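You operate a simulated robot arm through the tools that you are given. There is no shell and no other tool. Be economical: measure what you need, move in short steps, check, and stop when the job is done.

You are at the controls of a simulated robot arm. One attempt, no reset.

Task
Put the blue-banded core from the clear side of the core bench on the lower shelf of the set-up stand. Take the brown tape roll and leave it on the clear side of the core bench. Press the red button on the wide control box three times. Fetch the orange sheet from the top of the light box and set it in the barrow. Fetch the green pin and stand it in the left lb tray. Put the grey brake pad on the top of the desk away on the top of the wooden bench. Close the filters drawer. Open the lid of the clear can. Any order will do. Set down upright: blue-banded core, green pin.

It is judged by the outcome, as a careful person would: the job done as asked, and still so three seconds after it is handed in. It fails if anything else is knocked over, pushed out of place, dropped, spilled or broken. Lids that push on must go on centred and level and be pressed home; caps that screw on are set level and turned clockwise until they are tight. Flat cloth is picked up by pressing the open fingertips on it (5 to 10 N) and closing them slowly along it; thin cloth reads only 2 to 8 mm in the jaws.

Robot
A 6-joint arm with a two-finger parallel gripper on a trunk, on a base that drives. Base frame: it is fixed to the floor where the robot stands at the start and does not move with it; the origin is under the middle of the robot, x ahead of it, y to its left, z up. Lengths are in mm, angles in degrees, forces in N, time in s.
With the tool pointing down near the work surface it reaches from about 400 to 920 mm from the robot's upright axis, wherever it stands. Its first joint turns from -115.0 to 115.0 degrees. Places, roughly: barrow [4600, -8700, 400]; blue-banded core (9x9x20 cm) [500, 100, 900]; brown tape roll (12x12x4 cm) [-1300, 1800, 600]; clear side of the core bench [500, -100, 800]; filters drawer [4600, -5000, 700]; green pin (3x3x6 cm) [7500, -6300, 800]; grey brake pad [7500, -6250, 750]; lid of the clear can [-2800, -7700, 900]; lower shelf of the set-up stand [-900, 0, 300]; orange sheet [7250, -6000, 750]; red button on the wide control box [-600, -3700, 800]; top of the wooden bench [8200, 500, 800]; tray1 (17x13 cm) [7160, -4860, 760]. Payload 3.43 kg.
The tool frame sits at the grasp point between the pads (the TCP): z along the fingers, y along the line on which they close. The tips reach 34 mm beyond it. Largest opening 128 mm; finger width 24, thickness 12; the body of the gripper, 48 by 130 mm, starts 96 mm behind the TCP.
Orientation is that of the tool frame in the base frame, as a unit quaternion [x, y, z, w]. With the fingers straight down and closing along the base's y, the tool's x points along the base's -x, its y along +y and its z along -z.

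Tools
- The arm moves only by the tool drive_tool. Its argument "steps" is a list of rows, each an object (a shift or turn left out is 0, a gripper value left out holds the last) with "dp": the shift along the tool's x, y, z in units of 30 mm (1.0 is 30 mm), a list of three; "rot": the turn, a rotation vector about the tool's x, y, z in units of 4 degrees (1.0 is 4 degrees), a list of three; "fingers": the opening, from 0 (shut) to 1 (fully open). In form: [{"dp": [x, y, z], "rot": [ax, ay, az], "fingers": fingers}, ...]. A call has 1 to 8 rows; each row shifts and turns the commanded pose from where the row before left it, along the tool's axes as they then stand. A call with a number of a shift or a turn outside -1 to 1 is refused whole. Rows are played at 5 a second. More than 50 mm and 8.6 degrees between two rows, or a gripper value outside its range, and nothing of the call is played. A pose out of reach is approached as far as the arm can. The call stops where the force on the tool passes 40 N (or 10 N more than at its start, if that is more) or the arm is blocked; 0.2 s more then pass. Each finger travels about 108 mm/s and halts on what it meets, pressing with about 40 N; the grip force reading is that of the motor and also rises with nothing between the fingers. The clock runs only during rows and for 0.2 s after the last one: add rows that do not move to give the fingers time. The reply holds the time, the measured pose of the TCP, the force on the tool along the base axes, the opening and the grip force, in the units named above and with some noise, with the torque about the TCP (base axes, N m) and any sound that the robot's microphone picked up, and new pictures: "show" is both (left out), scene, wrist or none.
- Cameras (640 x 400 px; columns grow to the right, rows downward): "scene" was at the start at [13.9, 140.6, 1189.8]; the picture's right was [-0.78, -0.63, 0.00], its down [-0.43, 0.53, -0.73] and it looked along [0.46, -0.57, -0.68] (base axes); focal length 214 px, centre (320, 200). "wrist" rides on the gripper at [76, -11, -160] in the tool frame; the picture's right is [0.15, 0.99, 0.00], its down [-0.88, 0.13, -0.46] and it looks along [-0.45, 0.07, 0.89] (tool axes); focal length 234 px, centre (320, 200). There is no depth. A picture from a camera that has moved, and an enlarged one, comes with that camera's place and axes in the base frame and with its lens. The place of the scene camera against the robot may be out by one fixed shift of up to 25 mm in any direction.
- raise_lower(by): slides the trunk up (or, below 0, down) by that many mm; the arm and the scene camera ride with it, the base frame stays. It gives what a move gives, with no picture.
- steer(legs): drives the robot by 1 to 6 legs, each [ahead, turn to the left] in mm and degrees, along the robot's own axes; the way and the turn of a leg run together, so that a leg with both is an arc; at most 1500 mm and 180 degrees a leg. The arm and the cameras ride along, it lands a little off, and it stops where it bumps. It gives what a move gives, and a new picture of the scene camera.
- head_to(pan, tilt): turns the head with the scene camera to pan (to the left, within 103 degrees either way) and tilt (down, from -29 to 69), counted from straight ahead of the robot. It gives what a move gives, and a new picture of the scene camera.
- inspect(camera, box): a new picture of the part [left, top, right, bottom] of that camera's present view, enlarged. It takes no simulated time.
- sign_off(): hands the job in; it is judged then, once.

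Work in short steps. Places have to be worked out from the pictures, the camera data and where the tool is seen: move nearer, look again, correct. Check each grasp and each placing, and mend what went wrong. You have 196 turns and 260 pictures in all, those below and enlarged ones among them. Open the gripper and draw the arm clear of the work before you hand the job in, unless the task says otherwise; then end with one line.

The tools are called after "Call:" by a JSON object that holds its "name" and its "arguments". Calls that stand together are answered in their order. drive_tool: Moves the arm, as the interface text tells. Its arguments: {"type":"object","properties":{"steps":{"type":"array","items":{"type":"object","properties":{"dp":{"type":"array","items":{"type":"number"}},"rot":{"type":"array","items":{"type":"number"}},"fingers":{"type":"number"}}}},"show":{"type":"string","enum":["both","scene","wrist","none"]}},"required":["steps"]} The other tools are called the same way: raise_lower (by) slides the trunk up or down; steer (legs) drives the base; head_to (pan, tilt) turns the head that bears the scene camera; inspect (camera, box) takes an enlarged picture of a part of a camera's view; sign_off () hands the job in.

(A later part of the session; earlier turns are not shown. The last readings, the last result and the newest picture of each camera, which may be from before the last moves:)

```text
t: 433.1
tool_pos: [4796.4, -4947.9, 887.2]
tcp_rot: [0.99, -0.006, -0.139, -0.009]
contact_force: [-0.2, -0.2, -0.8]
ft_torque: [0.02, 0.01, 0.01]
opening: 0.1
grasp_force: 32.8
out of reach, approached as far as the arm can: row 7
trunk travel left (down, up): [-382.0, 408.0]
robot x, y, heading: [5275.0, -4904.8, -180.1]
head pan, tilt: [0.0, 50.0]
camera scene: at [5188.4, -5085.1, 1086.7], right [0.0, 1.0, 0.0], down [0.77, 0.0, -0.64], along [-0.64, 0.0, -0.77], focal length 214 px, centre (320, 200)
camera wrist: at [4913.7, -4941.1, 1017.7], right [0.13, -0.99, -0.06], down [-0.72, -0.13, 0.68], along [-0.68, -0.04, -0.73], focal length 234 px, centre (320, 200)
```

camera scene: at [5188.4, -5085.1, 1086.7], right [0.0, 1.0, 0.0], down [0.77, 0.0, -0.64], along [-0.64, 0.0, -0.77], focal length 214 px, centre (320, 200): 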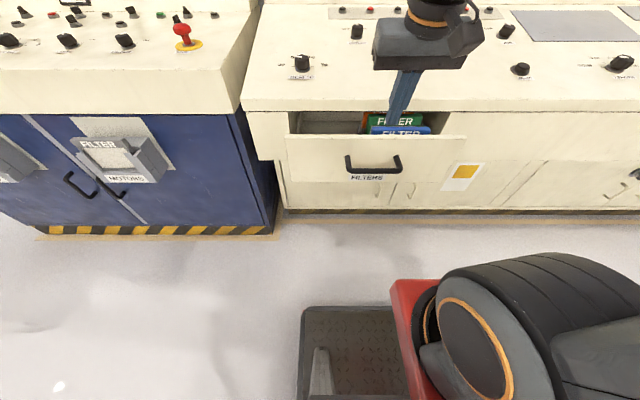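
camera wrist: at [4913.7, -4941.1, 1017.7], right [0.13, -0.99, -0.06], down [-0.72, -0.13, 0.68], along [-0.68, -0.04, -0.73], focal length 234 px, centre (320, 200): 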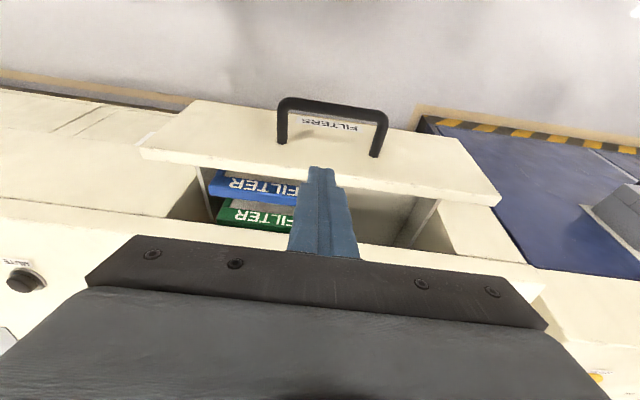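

The drawer panel front is around x≈4765 with its bar handle to ≈4815. I need a bit more room: back up slightly, raise the trunk (which moves the shoulder back), and then reach down in front of the handle.

Call:
{"name": "steer", "arguments": {"legs": [[-45, 0]]}}

Call:
{"name": "raise_lower", "arguments": {"by": 120}}

Call:
{"name": "drive_tool", "arguments": {"steps": [{"dp": [0.5, 0, 0]}, {"dp": [0.3, 0, 1]}, {"dp": [0.28, 0, 1]}, {"dp": [0.28, 0, 1]}, {"dp": [0.28, 0, 1]}, {"dp": [0.28, 0, 1]}, {}]}}

```text
t: 434.0
tool_pos: [4841.4, -4947.5, 886.9]
tcp_rot: [0.99, -0.007, -0.139, -0.01]
contact_force: [-0.7, -0.5, -0.4]
ft_torque: [-0.01, 0.03, 0.01]
opening: 0.0
grasp_force: 33.2
trunk travel left (down, up): [-382.0, 408.0]
robot x, y, heading: [5324.8, -4896.4, -180.0]
head pan, tilt: [0.0, 50.0]
camera scene: at [5233.1, -5085.1, 1086.7], right [0.0, 1.0, 0.0], down [0.77, 0.0, -0.64], along [-0.64, 0.0, -0.77], focal length 214 px, centre (320, 200)
```

scene: 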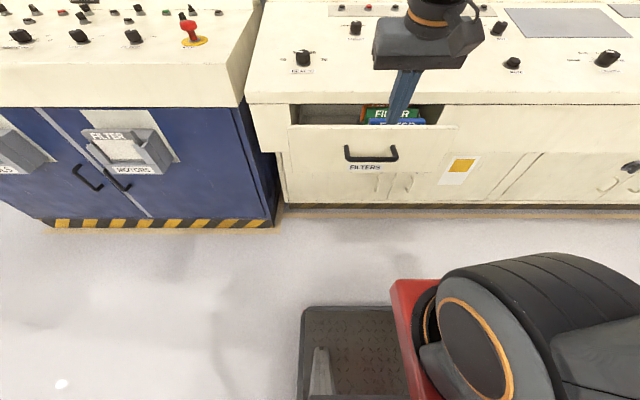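

```text
t: 435.5
tool_pos: [4840.4, -4948.1, 1006.0]
tcp_rot: [0.99, -0.006, -0.138, -0.01]
contact_force: [-0.4, 0.1, -0.2]
ft_torque: [0.02, 0.03, 0.02]
opening: 0.2
grasp_force: 32.4
trunk travel left (down, up): [-502.0, 288.0]
robot x, y, heading: [5322.4, -4899.8, -179.8]
head pan, tilt: [0.0, 50.0]
```

```text
t: 437.1
tool_pos: [4856.7, -4945.1, 847.1]
tcp_rot: [0.99, -0.006, -0.138, -0.011]
contact_force: [0.5, -0.4, -0.3]
ft_torque: [-0.01, -0.02, 0.01]
opening: 0.1
grasp_force: 33.0
trunk travel left (down, up): [-502.0, 288.0]
robot x, y, heading: [5321.5, -4901.5, -180.0]
head pan, tilt: [0.0, 50.0]
camera scene: at [5266.6, -5085.1, 1206.7], right [0.0, 1.0, 0.0], down [0.77, 0.0, -0.64], along [-0.64, 0.0, -0.77], focal length 214 px, centre (320, 200)
camera wrist: at [4973.1, -4938.4, 978.6], right [0.13, -0.99, -0.06], down [-0.72, -0.13, 0.68], along [-0.68, -0.04, -0.73], focal length 234 px, centre (320, 200)
```

scene: 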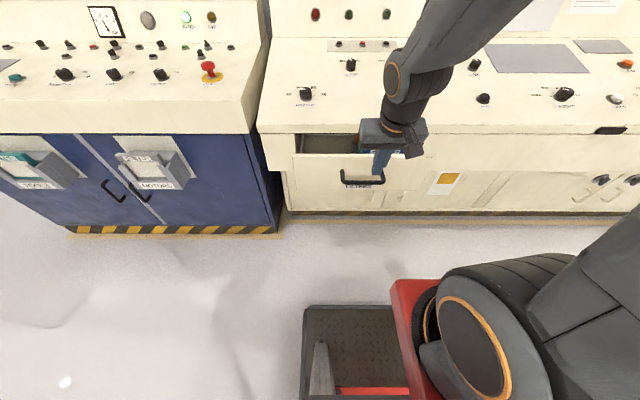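
wrist: 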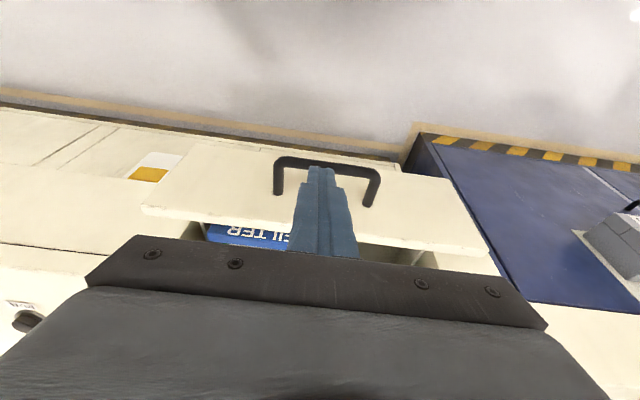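

Handle bar at (4803, z 726); tips at x≈4848. Lower straight down 100 mm in front of it.

Call:
{"name": "drive_tool", "arguments": {"steps": [{"dp": [0.276, 0, 0.96]}, {"dp": [0.276, 0, 0.96]}, {"dp": [0.276, 0, 0.96]}, {"dp": [0.08, 0, 0.3]}, {}]}}

```text
t: 438.3
tool_pos: [4854.9, -4943.7, 748.8]
tcp_rot: [0.99, -0.007, -0.139, -0.009]
contact_force: [0.6, 0.3, -0.2]
ft_torque: [0.0, -0.03, -0.02]
opening: 0.0
grasp_force: 33.2
trunk travel left (down, up): [-502.0, 288.0]
robot x, y, heading: [5321.1, -4901.6, -179.8]
head pan, tilt: [0.0, 50.0]
camera scene: at [5266.5, -5085.1, 1206.7], right [0.0, 1.0, 0.0], down [0.77, 0.0, -0.64], along [-0.64, 0.0, -0.77], focal length 214 px, centre (320, 200)
camera wrist: at [4972.2, -4936.6, 879.4], right [0.13, -0.99, -0.06], down [-0.72, -0.13, 0.68], along [-0.68, -0.04, -0.73], focal length 234 px, centre (320, 200)
```

scene: 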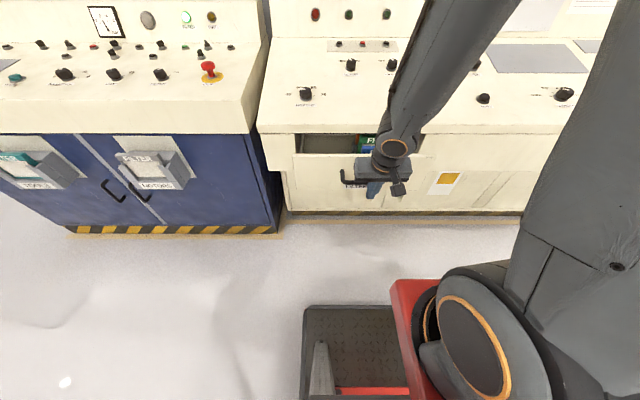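
wrist: 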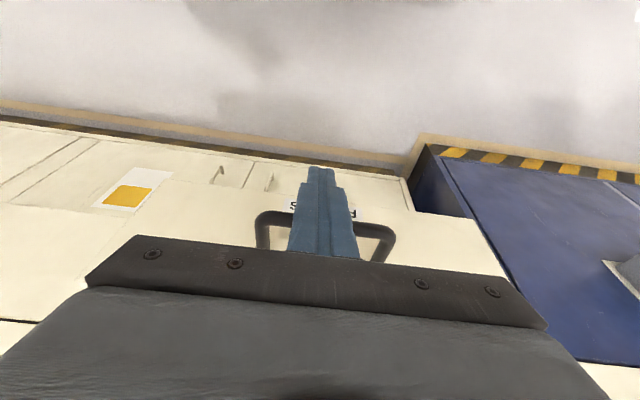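

The finger is in front of the handle. Push forward.

Call:
{"name": "drive_tool", "arguments": {"steps": [{"dp": [-0.64, 0, 0.184]}, {"dp": [-0.64, 0, 0.184]}, {"dp": [-0.5, 0, 0.144]}, {"dp": [-0.5, 0, 0.144]}, {"dp": [-0.5, 0, 0.144]}, {"dp": [-0.5, 0, 0.144]}, {"dp": [-0.5, 0, 0.144]}, {}]}}

```text
t: 440.1
tool_pos: [4735.2, -4941.5, 748.3]
tcp_rot: [0.99, -0.007, -0.139, -0.009]
contact_force: [-0.3, 0.6, 0.0]
ft_torque: [0.02, 0.02, -0.03]
opening: 0.0
grasp_force: 32.6
trunk travel left (down, up): [-502.0, 288.0]
robot x, y, heading: [5321.1, -4900.3, -179.7]
head pan, tilt: [0.0, 50.0]
camera scene: at [5266.4, -5085.1, 1206.7], right [0.0, 1.0, 0.0], down [0.77, 0.0, -0.64], along [-0.64, 0.0, -0.77], focal length 214 px, centre (320, 200)
camera wrist: at [4853.3, -4934.7, 878.8], right [0.13, -0.99, -0.06], down [-0.72, -0.13, 0.68], along [-0.68, -0.04, -0.73], focal length 234 px, centre (320, 200)
```

scene: 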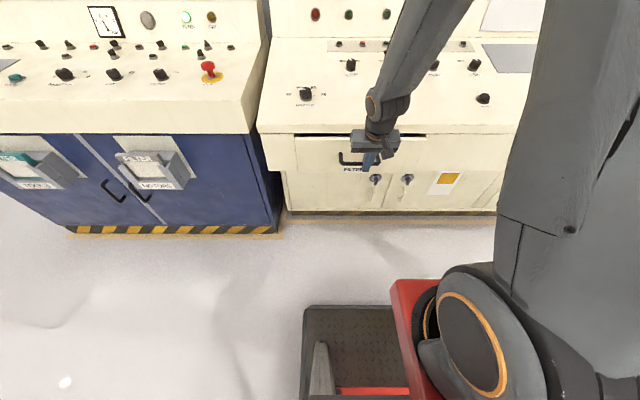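
wrist: 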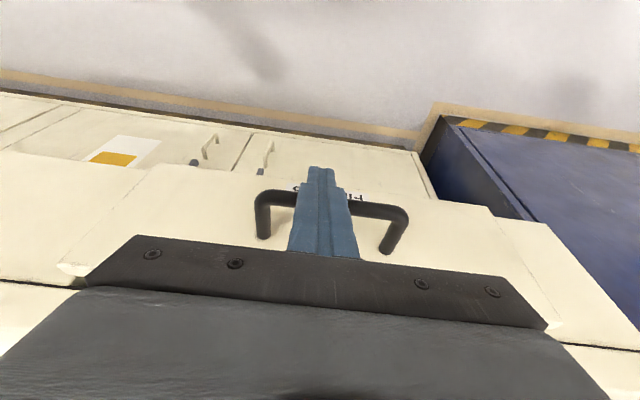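

Nearly shut; continue until it stops.

Call:
{"name": "drive_tool", "arguments": {"steps": [{"dp": [-0.3, 0, 0.086]}, {"dp": [-0.3, 0, 0.086]}, {"dp": [-0.3, 0, 0.086]}, {"dp": [-0.3, 0, 0.086]}, {"dp": [-0.3, 0, 0.086]}, {"dp": [-0.3, 0, 0.086]}, {}]}}

```text
t: 441.3
tool_pos: [4701.0, -4940.7, 742.3]
tcp_rot: [0.992, -0.007, -0.129, -0.011]
contact_force: [2.1, -1.7, -0.5]
ft_torque: [-0.03, -0.01, 0.02]
opening: 0.0
grasp_force: 33.3
trunk travel left (down, up): [-502.0, 288.0]
robot x, y, heading: [5322.8, -4902.6, -179.7]
head pan, tilt: [0.0, 50.0]
stopped in row 5: the force on the tool passed its limit at 92 N (the readings are from after the stop); the commanded pose is now the measured one
camera scene: at [5267.2, -5085.1, 1206.6], right [0.0, 1.0, 0.0], down [0.77, 0.0, -0.64], along [-0.64, 0.0, -0.77], focal length 214 px, centre (320, 200)
camera wrist: at [4815.4, -4934.4, 876.2], right [0.13, -0.99, -0.06], down [-0.74, -0.13, 0.66], along [-0.66, -0.04, -0.75], focal length 234 px, centre (320, 200)
```

scene: 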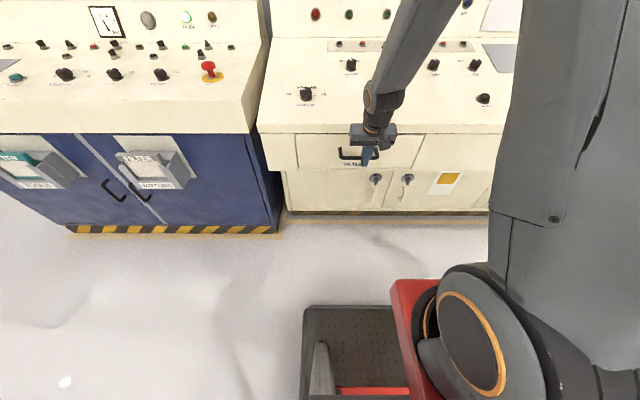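
wrist: 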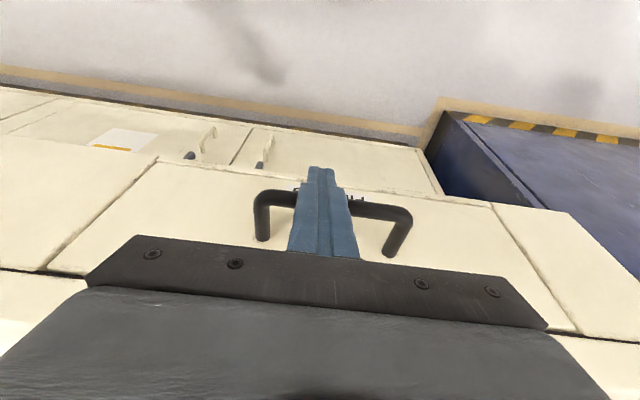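

The filters drawer is flush shut. Draw back, lift, and leave the strip southward; I'll then go round by the north side, where the first tape slopes down to its low end.

Call:
{"name": "drive_tool", "arguments": {"steps": [{"dp": [0.96, 0, -0.27]}, {"dp": [0.96, 0, -0.27]}, {"dp": [0.96, 0, -0.27]}, {"dp": [0, 0, -1], "rot": [0, 1, 0]}, {"dp": [0, 0, -1], "rot": [0, 1, 0]}, {"dp": [0, 0, -1], "rot": [0, 1, 0]}, {"dp": [0, 0, -1], "rot": [0, 0.6, 0]}, {"dp": [0, 0, -1]}], "show": "none"}}

Call:
{"name": "raise_lower", "arguments": {"by": 200}}

Call:
{"name": "steer", "arguments": {"legs": [[90, 0], [0, 93.5], [1000, 0], [1150, 0], [0, -93], [1300, 0]]}}

```text
t: 443.1
tool_pos: [4809.1, -4946.3, 891.6]
tcp_rot: [1.0, -0.007, -0.003, -0.01]
contact_force: [-1.0, 0.1, -0.6]
ft_torque: [-0.01, -0.04, -0.01]
opening: 0.0
grasp_force: 33.2
trunk travel left (down, up): [-502.0, 288.0]
robot x, y, heading: [5321.0, -4903.0, -179.9]
head pan, tilt: [0.0, 50.0]
```

```text
t: 445.3
tool_pos: [4808.6, -4946.1, 1093.6]
tcp_rot: [1.0, -0.008, -0.004, -0.01]
contact_force: [-0.2, -0.2, 0.1]
ft_torque: [0.02, -0.04, -0.02]
opening: 0.1
grasp_force: 32.7
trunk travel left (down, up): [-702.0, 88.0]
robot x, y, heading: [5321.0, -4900.8, -179.6]
head pan, tilt: [0.0, 50.0]
```

```text
t: 458.9
tool_pos: [5460.9, -7248.3, 1095.2]
tcp_rot: [0.68, 0.733, -0.013, -0.001]
contact_force: [-0.3, 0.2, 0.7]
ft_torque: [-0.13, -0.03, 0.01]
opening: 0.0
grasp_force: 32.6
trunk travel left (down, up): [-702.0, 88.0]
robot x, y, heading: [5371.6, -6743.0, -85.0]
head pan, tilt: [0.0, 50.0]
stopped in leg 4: the robot was blocked; the commanded pose is now the measured one
camera scene: at [5551.3, -6702.9, 1406.6], right [-1.0, -0.09, 0.0], down [-0.07, 0.76, -0.64], along [0.06, -0.64, -0.77], focal length 214 px, centre (320, 200)
```

scene: 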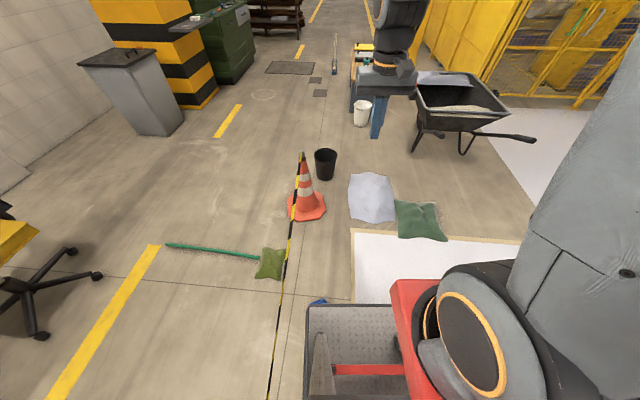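

The base nudged up against the small blue block. Reverse and take a more westerly line out.

Call:
{"name": "steer", "arguments": {"legs": [[-200, 0], [0, -36.6], [676, 0], [0, -51.5], [1450, 0]]}}

```text
t: 474.6
tool_pos: [3092.1, -7449.3, 1096.7]
tcp_rot: [0.998, 0.064, -0.007, -0.01]
contact_force: [-0.2, -0.5, -0.4]
ft_torque: [0.01, -0.01, 0.0]
opening: 0.1
grasp_force: 33.3
trunk travel left (down, up): [-702.0, 88.0]
robot x, y, heading: [3590.1, -7333.3, -171.7]
head pan, tilt: [0.0, 50.0]
camera scene: at [3619.1, -7511.8, 1406.7], right [-0.14, 0.99, 0.0], down [0.76, 0.11, -0.64], along [-0.64, -0.09, -0.77], focal length 214 px, centre (320, 200)
```

scene: 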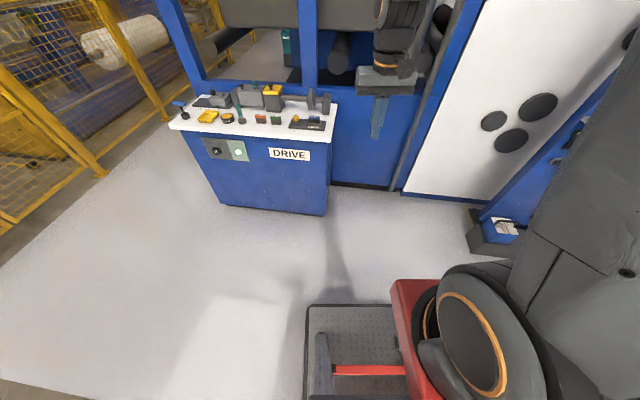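

Now drive back north up the aisle toward the first tape's low end.

Call:
{"name": "steer", "arguments": {"legs": [[0, -92.5], [930, 0], [930, 0], [0, -3.5], [1290, 0], [1290, 0]]}}

Call:
{"name": "head_to", "arguments": {"pan": 20, "tilt": 25}}

```text
t: 500.5
tool_pos: [3260.9, -2369.6, 1096.8]
tcp_rot: [0.713, -0.701, 0.004, -0.012]
contact_force: [0.1, -0.1, 1.1]
ft_torque: [-0.02, 0.02, -0.02]
opening: 0.0
grasp_force: 33.1
trunk travel left (down, up): [-702.0, 88.0]
robot x, y, heading: [3323.5, -2880.0, 91.8]
head pan, tilt: [0.0, 50.0]
camera scene: at [3116.5, -2888.4, 1406.7], right [1.0, 0.03, 0.0], down [0.03, -0.77, -0.64], along [-0.02, 0.64, -0.77], focal length 214 px, centre (320, 200)
```

scene: 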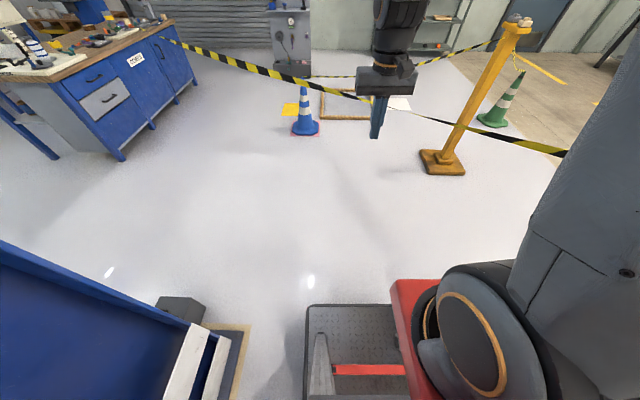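

```text
t: 501.4
tool_pos: [3260.1, -2370.2, 1095.1]
tcp_rot: [0.714, -0.7, 0.003, -0.012]
contact_force: [-0.2, -0.1, -0.2]
ft_torque: [-0.02, -0.01, 0.01]
opening: 0.0
grasp_force: 32.7
trunk travel left (down, up): [-702.0, 88.0]
robot x, y, heading: [3321.0, -2882.4, 92.2]
head pan, tilt: [20.0, 25.0]
camera scene: at [3084.8, -2879.9, 1444.1], right [0.93, 0.37, 0.0], down [0.16, -0.39, -0.91], along [-0.34, 0.84, -0.42], focal length 214 px, centre (320, 200)
```

scene: 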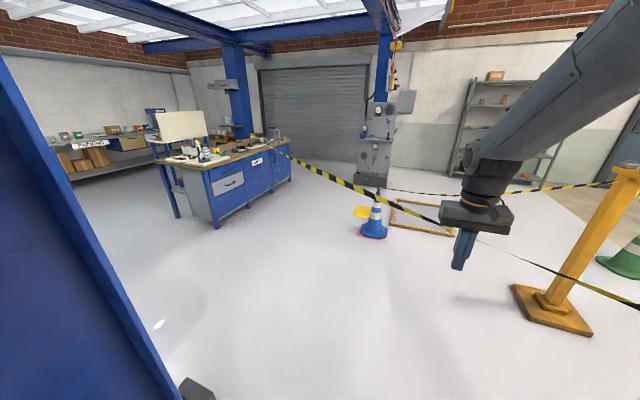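

The tape runs unbroken from the core bench's east side to the console end and on to the cones, so the desk zone is reached by going round the west and north of the core bench. I drive that route.

Call:
{"name": "steer", "arguments": {"legs": [[0, 40.2], [804, 0], [0, 8.3], [692, 0], [0, 38.3], [1300, 0]]}}

Call:
{"name": "steer", "arguments": {"legs": [[1100, 0], [0, -88], [1050, 0], [1050, 0]]}}

```text
t: 519.7
tool_pos: [418.1, -1829.2, 1095.5]
tcp_rot: [1.0, -0.027, -0.006, -0.011]
contact_force: [0.3, 0.6, 0.0]
ft_torque: [0.01, 0.01, 0.0]
opening: 0.0
grasp_force: 33.5
trunk travel left (down, up): [-702.0, 88.0]
robot x, y, heading: [933.4, -1803.9, 178.2]
head pan, tilt: [20.0, 25.0]
camera scene: at [913.4, -2020.1, 1444.2], right [-0.31, 0.95, 0.0], down [0.4, 0.13, -0.91], along [-0.86, -0.28, -0.42], focal length 214 px, centre (320, 200)
```

scene: 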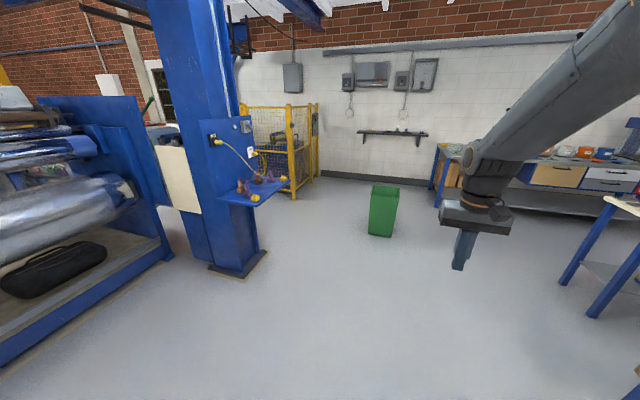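

```text
t: 539.1
tool_pos: [-293.1, 853.4, 1095.9]
tcp_rot: [0.712, -0.702, 0.003, -0.012]
contact_force: [-0.5, 0.8, -0.2]
ft_torque: [-0.03, 0.02, 0.0]
opening: 0.0
grasp_force: 33.3
trunk travel left (down, up): [-702.0, 88.0]
robot x, y, heading: [-232.8, 341.6, 91.7]
head pan, tilt: [20.0, 25.0]
camera scene: at [-472.1, 344.1, 1444.2], right [0.93, 0.37, 0.0], down [0.16, -0.39, -0.91], along [-0.34, 0.84, -0.42], focal length 214 px, centre (320, 200)
```

scene: 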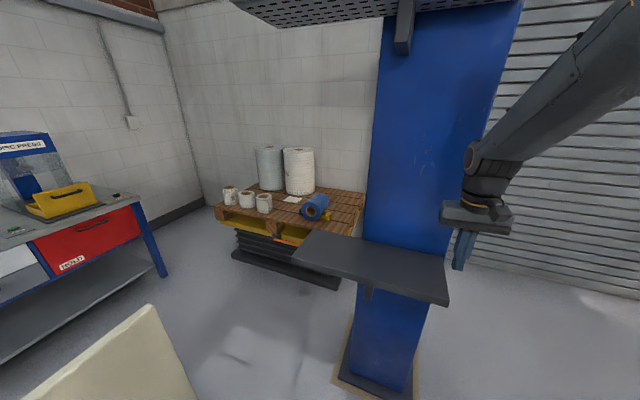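

Continue: through the gap at the bench's north end, then east and south-east inside the north area.

Call:
{"name": "steer", "arguments": {"legs": [[0, -33.2], [1000, 0], [0, -68.5], [1025, 0]]}}

Call:
{"name": "head_to", "arguments": {"pan": -20, "tilt": 20}}

```text
t: 553.7
tool_pos: [1809.2, 935.0, 1094.5]
tcp_rot: [0.106, 0.994, -0.011, 0.004]
contact_force: [0.7, 0.2, -0.1]
ft_torque: [0.0, 0.03, -0.01]
opening: 0.0
grasp_force: 32.7
trunk travel left (down, up): [-702.0, 88.0]
robot x, y, heading: [1298.2, 992.6, -11.5]
head pan, tilt: [20.0, 25.0]
camera scene: at [1329.5, 1223.8, 1444.2], right [0.15, -0.99, 0.0], down [-0.42, -0.06, -0.91], along [0.9, 0.14, -0.42], focal length 214 px, centre (320, 200)
```

scene: 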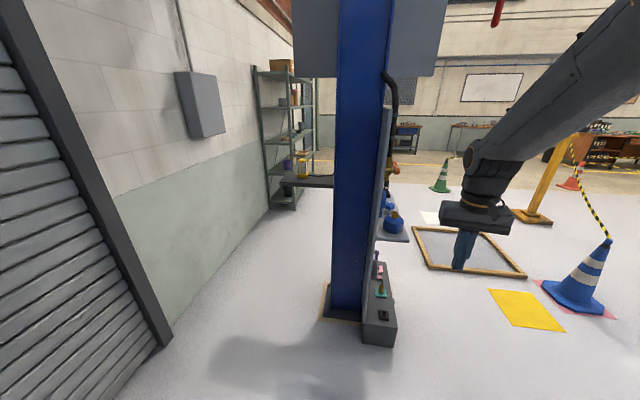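

```text
t: 554.8
tool_pos: [1810.6, 935.3, 1095.4]
tcp_rot: [0.106, 0.994, -0.012, 0.006]
contact_force: [0.4, -0.2, -0.8]
ft_torque: [0.07, -0.01, -0.02]
opening: 0.0
grasp_force: 32.8
trunk travel left (down, up): [-702.0, 88.0]
robot x, y, heading: [1300.3, 989.4, -11.3]
head pan, tilt: [-20.0, 20.0]
camera scene: at [1318.1, 1161.5, 1452.2], right [-0.52, -0.85, 0.0], down [-0.29, 0.18, -0.94], along [0.8, -0.49, -0.34], focal length 214 px, centre (320, 200)
```

scene: 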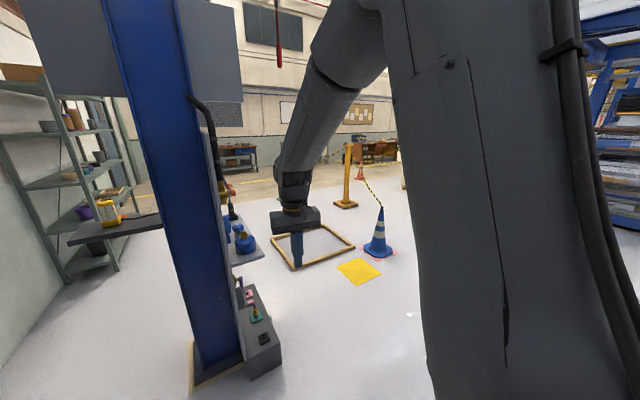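

The way is open south of the blue cone. Continue toward the desk zone.

Call:
{"name": "steer", "arguments": {"legs": [[0, -48], [1030, 0], [1030, 0], [0, 27.8], [910, 0], [800, 0]]}}

Call:
{"name": "head_to", "arguments": {"pan": 25, "tilt": 15}}

```text
t: 570.5
tool_pos: [3012.0, -1197.0, 1097.6]
tcp_rot: [0.293, 0.956, -0.012, 0.005]
contact_force: [-0.5, 0.0, 0.8]
ft_torque: [-0.08, -0.11, -0.03]
opening: 0.0
grasp_force: 32.9
trunk travel left (down, up): [-702.0, 88.0]
robot x, y, heading: [2560.5, -957.2, -33.0]
head pan, tilt: [-20.0, 20.0]
stopped in leg 5: the robot was blocked; the commanded pose is now the measured one
camera scene: at [2636.3, -807.4, 1452.1], right [-0.8, -0.6, 0.0], down [-0.2, 0.27, -0.94], along [0.56, -0.75, -0.34], focal length 214 px, centre (320, 200)
```

scene: 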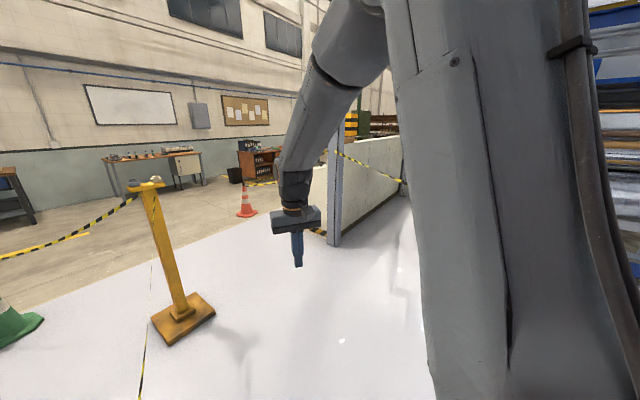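

```text
t: 571.6
tool_pos: [3011.9, -1198.6, 1096.3]
tcp_rot: [0.295, 0.956, -0.013, 0.005]
contact_force: [-0.2, -0.4, 0.5]
ft_torque: [-0.02, -0.01, -0.02]
opening: 0.0
grasp_force: 33.1
trunk travel left (down, up): [-702.0, 88.0]
robot x, y, heading: [2559.5, -955.8, -33.2]
head pan, tilt: [25.0, 15.0]
camera scene: at [2673.8, -747.1, 1460.4], right [-0.14, -0.99, 0.0], down [-0.26, 0.04, -0.97], along [0.96, -0.14, -0.26], focal length 214 px, centre (320, 200)
```

scene: 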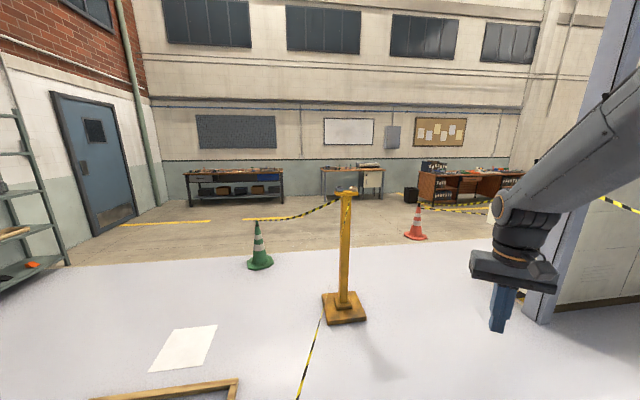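

Blocked by something; look to the right-front near the base.

Call:
{"name": "head_to", "arguments": {"pan": -75, "tilt": 45}}

Call:
{"name": "head_to", "arguments": {"pan": 30, "tilt": 60}}

```text
t: 573.4
tool_pos: [3012.3, -1198.2, 1096.6]
tcp_rot: [0.295, 0.956, -0.013, 0.006]
contact_force: [-0.2, 0.2, -0.4]
ft_torque: [0.03, 0.04, 0.0]
opening: 0.0
grasp_force: 33.1
trunk travel left (down, up): [-702.0, 88.0]
robot x, y, heading: [2563.6, -957.0, -33.3]
head pan, tilt: [-75.0, 45.0]
camera scene: at [2555.9, -811.1, 1413.6], right [-0.95, 0.31, 0.0], down [0.22, 0.67, -0.71], along [-0.22, -0.67, -0.71], focal length 214 px, centre (320, 200)
```

scene: 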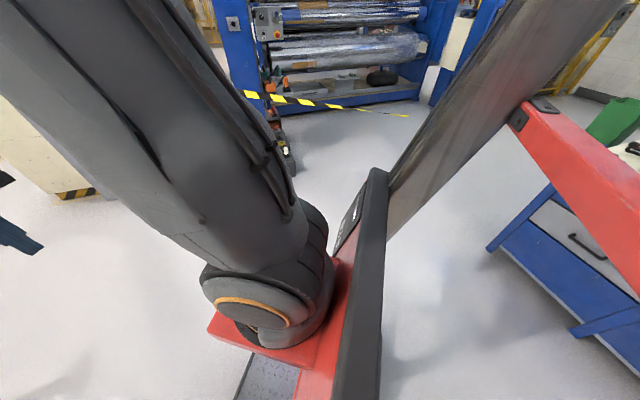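

```text
t: 575.2
tool_pos: [3011.6, -1199.9, 1097.0]
tcp_rot: [0.294, 0.956, -0.012, 0.005]
contact_force: [-0.1, 0.5, 0.1]
ft_torque: [0.02, 0.0, 0.0]
opening: 0.0
grasp_force: 33.1
trunk travel left (down, up): [-702.0, 88.0]
robot x, y, heading: [2561.1, -953.9, -33.0]
head pan, tilt: [30.0, 60.0]
camera scene: at [2647.7, -737.8, 1394.1], right [-0.06, -1.0, 0.0], down [-0.86, 0.05, -0.5], along [0.5, -0.03, -0.87], focal length 214 px, centre (320, 200)
```

scene: 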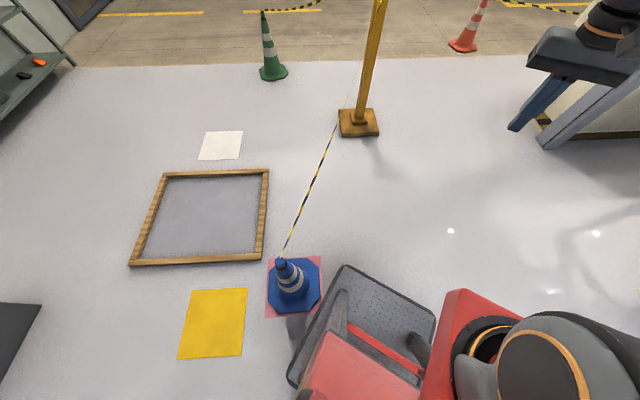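

The plate's left edge is right beside the blue cone. Back off a little, veer right, and go on.

Call:
{"name": "steer", "arguments": {"legs": [[-80, 0], [0, -16], [500, 0], [0, 18], [900, 0]]}}

```text
t: 585.1
tool_pos: [4080.5, -1963.2, 1098.1]
tcp_rot: [0.267, 0.963, -0.012, 0.006]
contact_force: [0.9, 0.3, 0.0]
ft_torque: [0.0, 0.02, 0.06]
opening: 0.1
grasp_force: 33.1
trunk travel left (down, up): [-702.0, 88.0]
robot x, y, heading: [3615.8, -1743.8, -30.1]
head pan, tilt: [30.0, 60.0]
camera scene: at [3690.9, -1522.2, 1394.1], right [0.0, -1.0, 0.0], down [-0.87, 0.0, -0.5], along [0.5, 0.0, -0.87], focal length 214 px, centre (320, 200)
```

scene: 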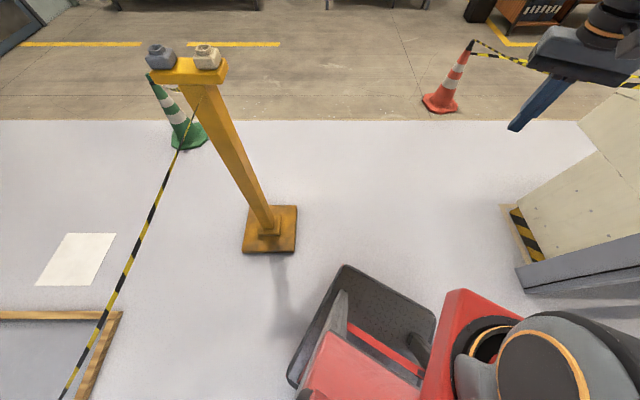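

Past it. Head east beyond the second orange cone, then south-east to the desk zone.

Call:
{"name": "steer", "arguments": {"legs": [[0, 30], [1100, 0], [1100, 0], [0, -62], [1400, 0]]}}

Call:
{"name": "head_to", "arguments": {"pan": 20, "tilt": 25}}

```text
t: 606.8
tool_pos: [6770.2, -3407.9, 1097.9]
tcp_rot: [0.519, 0.855, -0.014, 0.002]
contact_force: [-0.5, -0.5, 0.8]
ft_torque: [0.0, 0.0, 0.01]
opening: 0.0
grasp_force: 33.3
trunk travel left (down, up): [-702.0, 88.0]
robot x, y, heading: [6485.5, -2975.7, -61.7]
head pan, tilt: [30.0, 60.0]
camera scene: at [6661.7, -2833.2, 1394.1], right [-0.52, -0.85, 0.0], down [-0.74, 0.45, -0.5], along [0.43, -0.26, -0.87], focal length 214 px, centre (320, 200)
```

scene: 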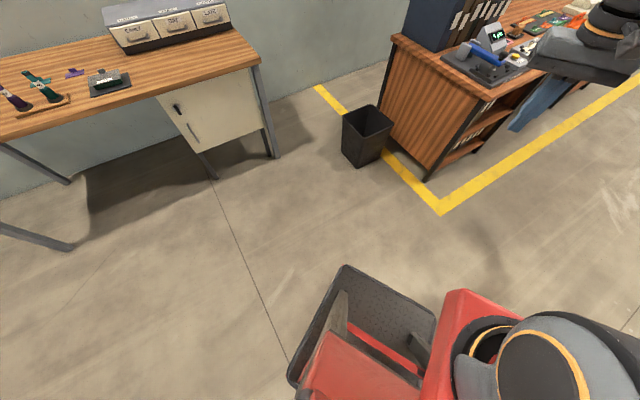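

```text
t: 607.8
tool_pos: [6770.5, -3406.7, 1097.0]
tcp_rot: [0.519, 0.855, -0.012, 0.001]
contact_force: [0.1, -0.2, 0.2]
ft_torque: [0.04, -0.02, 0.01]
opening: 0.1
grasp_force: 33.0
trunk travel left (down, up): [-702.0, 88.0]
robot x, y, heading: [6486.4, -2978.0, -61.3]
head pan, tilt: [20.0, 25.0]
camera scene: at [6673.9, -2859.4, 1444.1], right [-0.66, -0.75, 0.0], down [-0.32, 0.28, -0.91], along [0.68, -0.6, -0.42], focal length 214 px, centre (320, 200)
```

scene: 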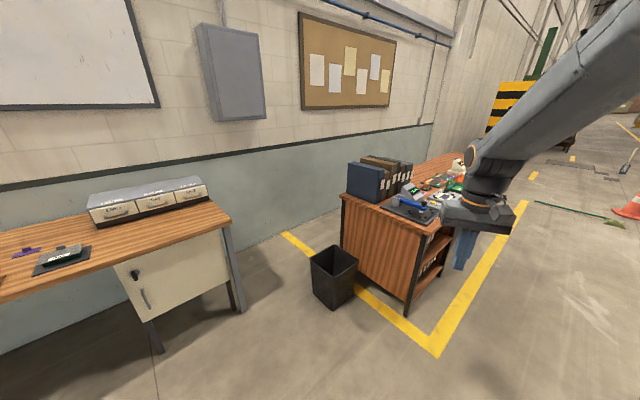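

All four desk items are on this long desk (front edge x≈7040). Drive along its front and face it at y≈-6050.

Call:
{"name": "steer", "arguments": {"legs": [[0, -28.3], [1020, 0], [1020, 0], [1020, 0], [0, 90]]}}

Call:
{"name": "head_to", "arguments": {"pan": -10, "tilt": 35}}

```text
t: 628.0
tool_pos: [7031.2, -5988.1, 1098.3]
tcp_rot: [0.003, 1.0, -0.01, 0.008]
contact_force: [-1.1, 0.0, -0.2]
ft_torque: [-0.02, -0.01, -0.01]
opening: 0.4
grasp_force: 32.7
trunk travel left (down, up): [-702.0, 88.0]
robot x, y, heading: [6522.8, -6037.1, 0.5]
head pan, tilt: [20.0, 25.0]
camera scene: at [6504.6, -5802.0, 1444.2], right [0.35, -0.94, 0.0], down [-0.4, -0.15, -0.91], along [0.85, 0.32, -0.42], focal length 214 px, centre (320, 200)
```

scene: 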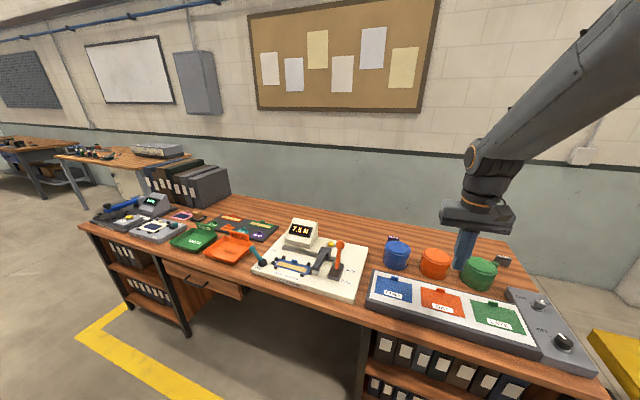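

```text
t: 629.0
tool_pos: [7031.2, -5987.3, 1096.7]
tcp_rot: [0.003, 1.0, -0.01, 0.008]
contact_force: [0.3, 0.4, 0.1]
ft_torque: [-0.01, 0.01, -0.03]
opening: 0.0
grasp_force: 33.0
trunk travel left (down, up): [-702.0, 88.0]
robot x, y, heading: [6520.8, -6035.7, 0.6]
head pan, tilt: [-10.0, 35.0]
camera scene: at [6505.3, -5848.7, 1428.4], right [-0.16, -0.99, 0.0], down [-0.57, 0.09, -0.82], along [0.81, -0.13, -0.57], focal length 214 px, centre (320, 200)
```

scene: 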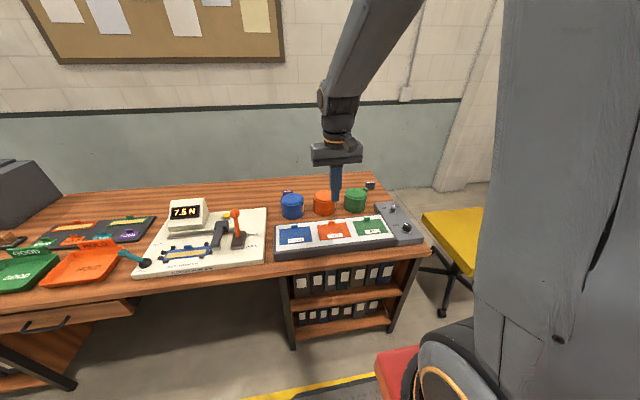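

Zoom on the light box area, and on the trays to the left.

Call:
{"name": "inspect", "arguments": {"camera": "scene", "box": [260, 165, 440, 275]}}

Call:
{"name": "inspect", "arguments": {"camera": "scene", "box": [0, 185, 280, 360]}}

```text
3.56 times, centred on (350, 220) of scene
camera zoom: at [6505.3, -5848.7, 1428.4], right [-0.16, -0.99, 0.0], down [-0.57, 0.09, -0.82], along [0.81, -0.13, -0.57], focal length 763 px, centre (213, 129)
```

zoom: 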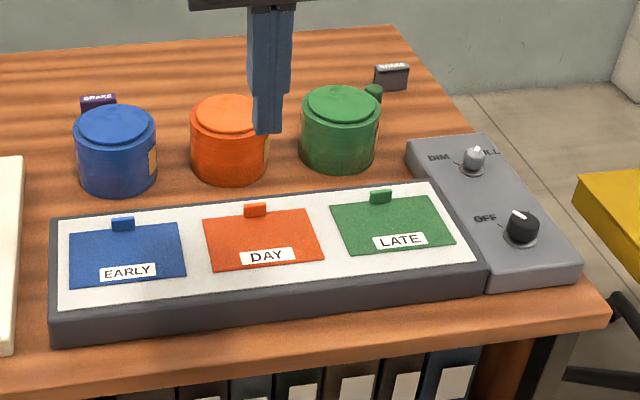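

```text
2.29 times, centred on (140, 272) of scene
camera zoom: at [6505.3, -5848.7, 1428.4], right [-0.16, -0.99, 0.0], down [-0.57, 0.09, -0.82], along [0.81, -0.13, -0.57], focal length 490 px, centre (731, 34)
```

zoom: 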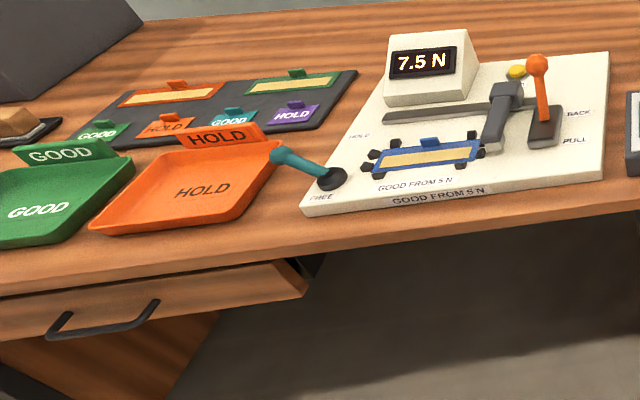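

The green pin stands behind the green jar; the grey pad is further back right. Move closer and bring the arm over the pin for a wrist view.

Call:
{"name": "steer", "arguments": {"legs": [[165, 0]]}}

Call:
{"name": "drive_tool", "arguments": {"steps": [{"dp": [-0.9, -1, 0], "fingers": 0.6}, {"dp": [-0.9, -1, 0]}, {"dp": [-0.9, -1, 0]}, {"dp": [-0.9, -1, 0]}, {"dp": [-0.9, -1, 0]}, {"dp": [-0.9, -1, 0]}, {"dp": [-0.9, -1, 0]}, {"dp": [-0.9, -1, 0]}], "show": "none"}}

Call:
{"name": "raise_lower", "arguments": {"by": -150}}

Call:
{"name": "drive_tool", "arguments": {"steps": [{}], "show": "wrist"}}

```text
t: 630.4
tool_pos: [7196.1, -5983.7, 1098.1]
tcp_rot: [0.002, 1.0, -0.01, 0.008]
contact_force: [-0.8, 0.7, 0.5]
ft_torque: [0.01, -0.06, -0.02]
opening: 0.0
grasp_force: 32.8
trunk travel left (down, up): [-702.0, 88.0]
robot x, y, heading: [6687.2, -6032.1, 0.9]
head pan, tilt: [-10.0, 35.0]
camera scene: at [6669.4, -5846.7, 1428.4], right [-0.16, -0.99, 0.0], down [-0.57, 0.09, -0.82], along [0.81, -0.13, -0.57], focal length 214 px, centre (320, 200)
```

scene: 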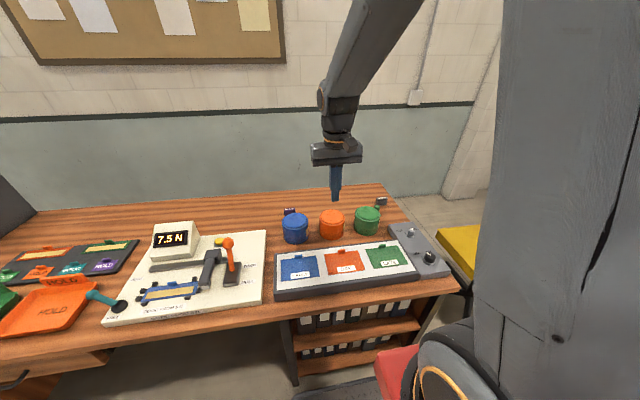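

```text
t: 632.2
tool_pos: [7410.9, -6226.0, 1105.8]
tcp_rot: [0.001, 1.0, -0.011, 0.008]
contact_force: [-0.5, 0.5, 0.2]
ft_torque: [-0.05, -0.02, 0.02]
opening: 76.6
grasp_force: 0.1
trunk travel left (down, up): [-702.0, 88.0]
robot x, y, heading: [6683.3, -6035.9, 1.0]
head pan, tilt: [-10.0, 35.0]
```

```text
t: 634.0
tool_pos: [7411.4, -6225.8, 955.5]
tcp_rot: [0.001, 1.0, -0.011, 0.008]
contact_force: [-0.4, -0.5, 0.5]
ft_torque: [0.0, -0.01, 0.0]
opening: 76.8
grasp_force: 0.0
trunk travel left (down, up): [-552.0, 238.0]
robot x, y, heading: [6686.0, -6036.4, 0.8]
head pan, tilt: [-10.0, 35.0]
```

```text
t: 634.4
tool_pos: [7410.1, -6224.7, 957.0]
tcp_rot: [0.002, 1.0, -0.01, 0.008]
contact_force: [-0.2, -0.3, 0.3]
ft_torque: [0.02, -0.03, -0.04]
opening: 77.0
grasp_force: 0.0
trunk travel left (down, up): [-552.0, 238.0]
robot x, y, heading: [6688.5, -6037.7, 0.8]
head pan, tilt: [-10.0, 35.0]
camera wrist: at [7332.8, -6233.3, 1112.8], right [-0.14, 0.99, -0.02], down [0.87, 0.14, 0.47], along [0.47, 0.05, -0.88], focal length 234 px, centre (320, 200)
```

wrist: 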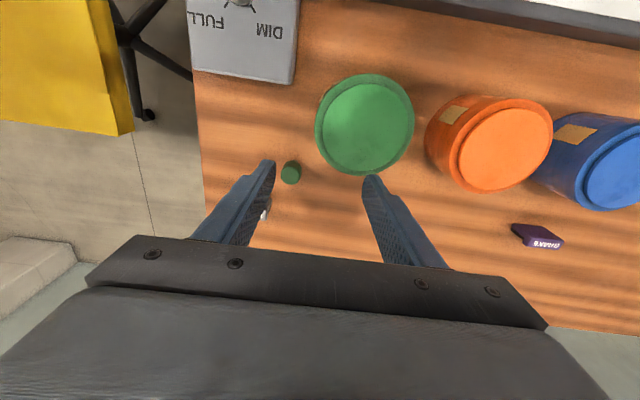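

Pin seen at about (7459, -6263). Centre over it and lower.

Call:
{"name": "drive_tool", "arguments": {"steps": [{"dp": [-0.82, -0.64, 0]}, {"dp": [-0.82, -0.63, 0]}, {"dp": [0, 0, 1]}, {"dp": [0, 0, 1]}, {"dp": [0, 0, 0.8]}, {}], "show": "wrist"}}

```text
t: 635.8
tool_pos: [7461.3, -6265.6, 872.1]
tcp_rot: [0.001, 1.0, -0.011, 0.009]
contact_force: [-0.2, 0.1, -0.3]
ft_torque: [0.01, 0.0, 0.0]
opening: 76.8
grasp_force: 0.1
trunk travel left (down, up): [-552.0, 238.0]
robot x, y, heading: [6687.7, -6038.5, 0.8]
head pan, tilt: [-10.0, 35.0]
camera wrist: at [7383.2, -6273.0, 1029.9], right [-0.14, 0.99, -0.02], down [0.87, 0.14, 0.47], along [0.47, 0.05, -0.88], focal length 234 px, centre (320, 200)
```

wrist: 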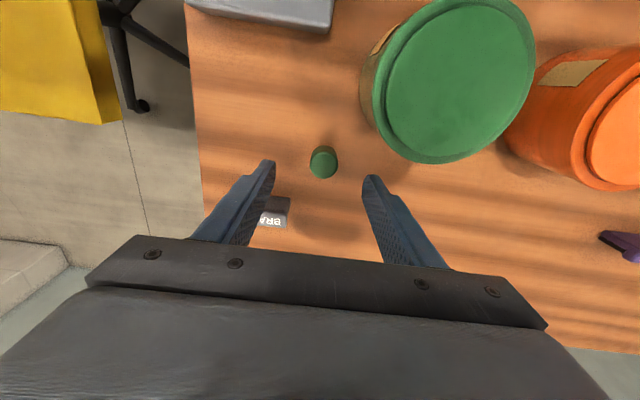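

Pin top ≈ z 795, centred. Lower around it and grip.

Call:
{"name": "drive_tool", "arguments": {"steps": [{"dp": [0.05, 0.02, 1]}, {"dp": [0, 0, 1]}, {"dp": [0, 0, 0.7]}, {"dp": [0, 0, 0.4]}, {"fingers": 0}, {"fingers": 0}, {"fingers": 0}], "show": "wrist"}}

```text
t: 636.7
tool_pos: [7461.5, -6267.9, 795.4]
tcp_rot: [0.001, 1.0, -0.011, 0.011]
contact_force: [-15.7, 3.3, 22.2]
ft_torque: [1.1, 0.83, 0.7]
opening: 78.0
grasp_force: 0.9
trunk travel left (down, up): [-552.0, 238.0]
robot x, y, heading: [6685.3, -6037.7, 1.0]
head pan, tilt: [-10.0, 35.0]
stopped in row 4: the force on the tool passed its limit at 54 N (the readings are from after the stop); the commanded pose is now the measured one
camera wrist: at [7382.8, -6275.7, 951.6], right [-0.14, 0.99, -0.02], down [0.87, 0.14, 0.47], along [0.47, 0.05, -0.88], focal length 234 px, centre (320, 200)
```

wrist: 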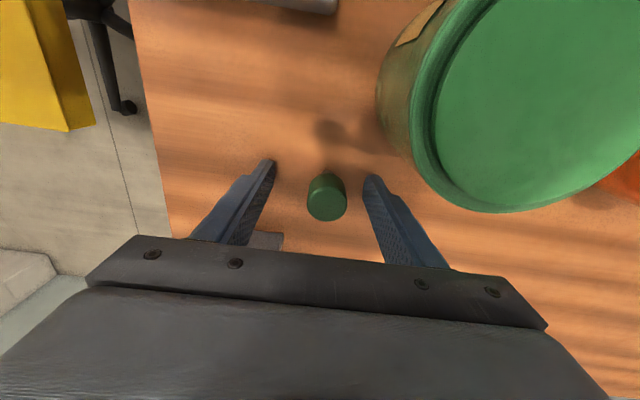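

Tips touched the desk (z≈760). Raise slightly, shift 5 mm, and close on the pin.

Call:
{"name": "drive_tool", "arguments": {"steps": [{"dp": [0, 0.17, -0.2]}, {"fingers": 0}, {"fingers": 0}, {"fingers": 0}, {}], "show": "none"}}

Call:
{"name": "drive_tool", "arguments": {"steps": [{"dp": [0, 0, -1]}, {"dp": [0, 0, -1]}, {"dp": [0, 0, -1]}, {"dp": [0, 0, -1]}, {}], "show": "wrist"}}

```text
t: 637.9
tool_pos: [7461.1, -6262.6, 798.9]
tcp_rot: [0.001, 1.0, -0.012, 0.011]
contact_force: [-0.9, -1.1, -0.9]
ft_torque: [0.02, 0.02, -0.03]
opening: 26.5
grasp_force: 39.9
trunk travel left (down, up): [-552.0, 238.0]
robot x, y, heading: [6686.1, -6037.6, 1.0]
head pan, tilt: [-10.0, 35.0]
```

```text
t: 639.1
tool_pos: [7460.3, -6262.4, 917.6]
tcp_rot: [0.002, 1.0, -0.01, 0.01]
contact_force: [0.0, 0.4, 0.0]
ft_torque: [0.04, -0.05, 0.01]
opening: 26.5
grasp_force: 39.6
trunk travel left (down, up): [-552.0, 238.0]
robot x, y, heading: [6685.1, -6040.6, 1.0]
head pan, tilt: [-10.0, 35.0]
camera wrist: at [7381.4, -6270.6, 1075.0], right [-0.14, 0.99, -0.02], down [0.87, 0.14, 0.47], along [0.47, 0.05, -0.88], focal length 234 px, centre (320, 200)
```

wrist: 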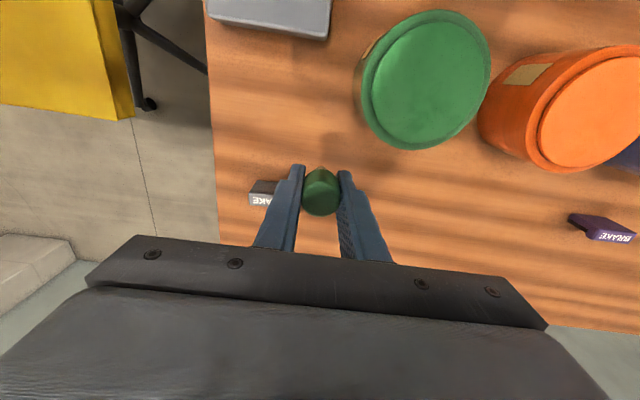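

Pin is held upright. Raise, retract, and drive north along the desk to the left tray.

Call:
{"name": "raise_lower", "arguments": {"by": 150}}

Call:
{"name": "drive_tool", "arguments": {"steps": [{"dp": [1, 0.9, 0]}, {"dp": [1, 0.9, 0]}, {"dp": [1, 0.9, 0]}, {"dp": [1, 0.9, 0]}, {"dp": [1, 0.9, 0]}, {"dp": [1, 0.9, 0]}, {"dp": [1, 0.9, 0]}, {"dp": [0.5, 0.5, 0]}], "show": "none"}}

Call:
{"name": "steer", "arguments": {"legs": [[-200, 0], [0, 89], [1200, 0], [0, -90]]}}

```text
t: 640.8
tool_pos: [7461.8, -6259.8, 1068.2]
tcp_rot: [0.001, 1.0, -0.011, 0.011]
contact_force: [-0.2, 0.4, -0.5]
ft_torque: [0.01, 0.0, 0.0]
opening: 26.1
grasp_force: 39.3
trunk travel left (down, up): [-702.0, 88.0]
robot x, y, heading: [6685.3, -6033.3, 0.9]
head pan, tilt: [-10.0, 35.0]
```

```text
t: 642.6
tool_pos: [7236.3, -6055.5, 1058.4]
tcp_rot: [0.002, 1.0, -0.011, 0.01]
contact_force: [0.0, -0.2, -0.2]
ft_torque: [0.0, 0.03, 0.01]
opening: 26.4
grasp_force: 40.4
trunk travel left (down, up): [-702.0, 88.0]
robot x, y, heading: [6681.8, -6037.6, 1.1]
head pan, tilt: [-10.0, 35.0]
```

```text
t: 657.6
tool_pos: [7029.6, -4873.0, 1059.5]
tcp_rot: [0.012, 1.0, -0.012, 0.01]
contact_force: [0.7, 0.0, -0.4]
ft_torque: [-0.03, 0.02, 0.05]
opening: 26.4
grasp_force: 39.5
trunk travel left (down, up): [-702.0, 88.0]
robot x, y, heading: [6483.4, -4840.0, -0.4]
head pan, tilt: [-10.0, 35.0]
camera scene: at [6466.7, -4654.1, 1428.4], right [-0.18, -0.98, 0.0], down [-0.56, 0.1, -0.82], along [0.81, -0.15, -0.57], focal length 214 px, centre (320, 200)
```

scene: 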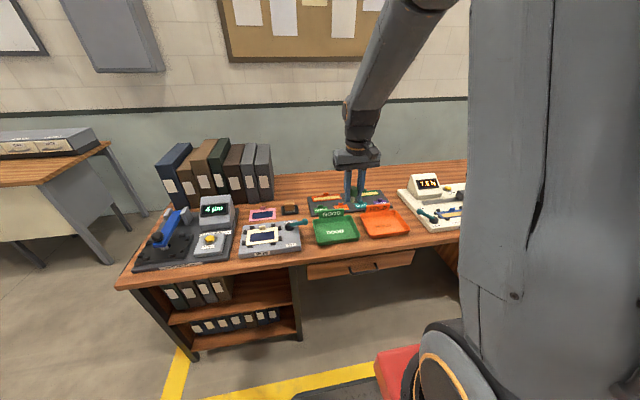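

The green "GOOD" tray (left one) is at about (7150, -4858). Move over it and lower.

Call:
{"name": "drive_tool", "arguments": {"steps": [{"dp": [-1, 0.1, 0]}, {"dp": [-1, 0.1, 0]}, {"dp": [-1, 0.1, 0]}, {"dp": [-1, 0.1, 0]}, {}], "show": "none"}}

Call:
{"name": "raise_lower", "arguments": {"by": -180}}

Call:
{"name": "drive_tool", "arguments": {"steps": [{}], "show": "wrist"}}

```text
t: 658.8
tool_pos: [7152.6, -4865.2, 1062.5]
tcp_rot: [0.012, 1.0, -0.012, 0.01]
contact_force: [-1.0, 0.0, -0.1]
ft_torque: [0.03, 0.02, 0.01]
opening: 26.3
grasp_force: 40.4
trunk travel left (down, up): [-702.0, 88.0]
robot x, y, heading: [6479.5, -4845.7, -0.3]
head pan, tilt: [-10.0, 35.0]
```

```text
t: 660.8
tool_pos: [7149.8, -4864.9, 881.3]
tcp_rot: [0.011, 1.0, -0.012, 0.01]
contact_force: [0.1, 0.5, -0.2]
ft_torque: [-0.02, 0.04, -0.02]
opening: 26.2
grasp_force: 40.5
trunk travel left (down, up): [-522.0, 268.0]
robot x, y, heading: [6479.6, -4839.0, -0.3]
head pan, tilt: [-10.0, 35.0]
```

```text
t: 661.2
tool_pos: [7150.7, -4864.5, 881.7]
tcp_rot: [0.011, 1.0, -0.011, 0.01]
contact_force: [-0.1, 0.9, -0.1]
ft_torque: [-0.03, 0.01, -0.02]
opening: 26.3
grasp_force: 40.3
trunk travel left (down, up): [-522.0, 268.0]
robot x, y, heading: [6480.7, -4843.9, -0.6]
head pan, tilt: [-10.0, 35.0]
camera wrist: at [7071.3, -4870.3, 1037.8], right [-0.12, 0.99, -0.02], down [0.87, 0.12, 0.47], along [0.47, 0.04, -0.88], focal length 234 px, centre (320, 200)
```

wrist: 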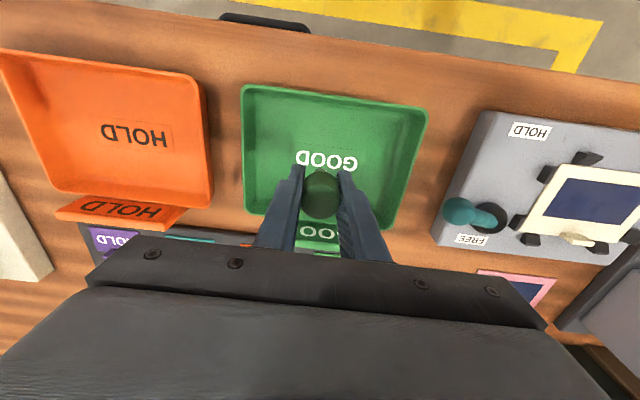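

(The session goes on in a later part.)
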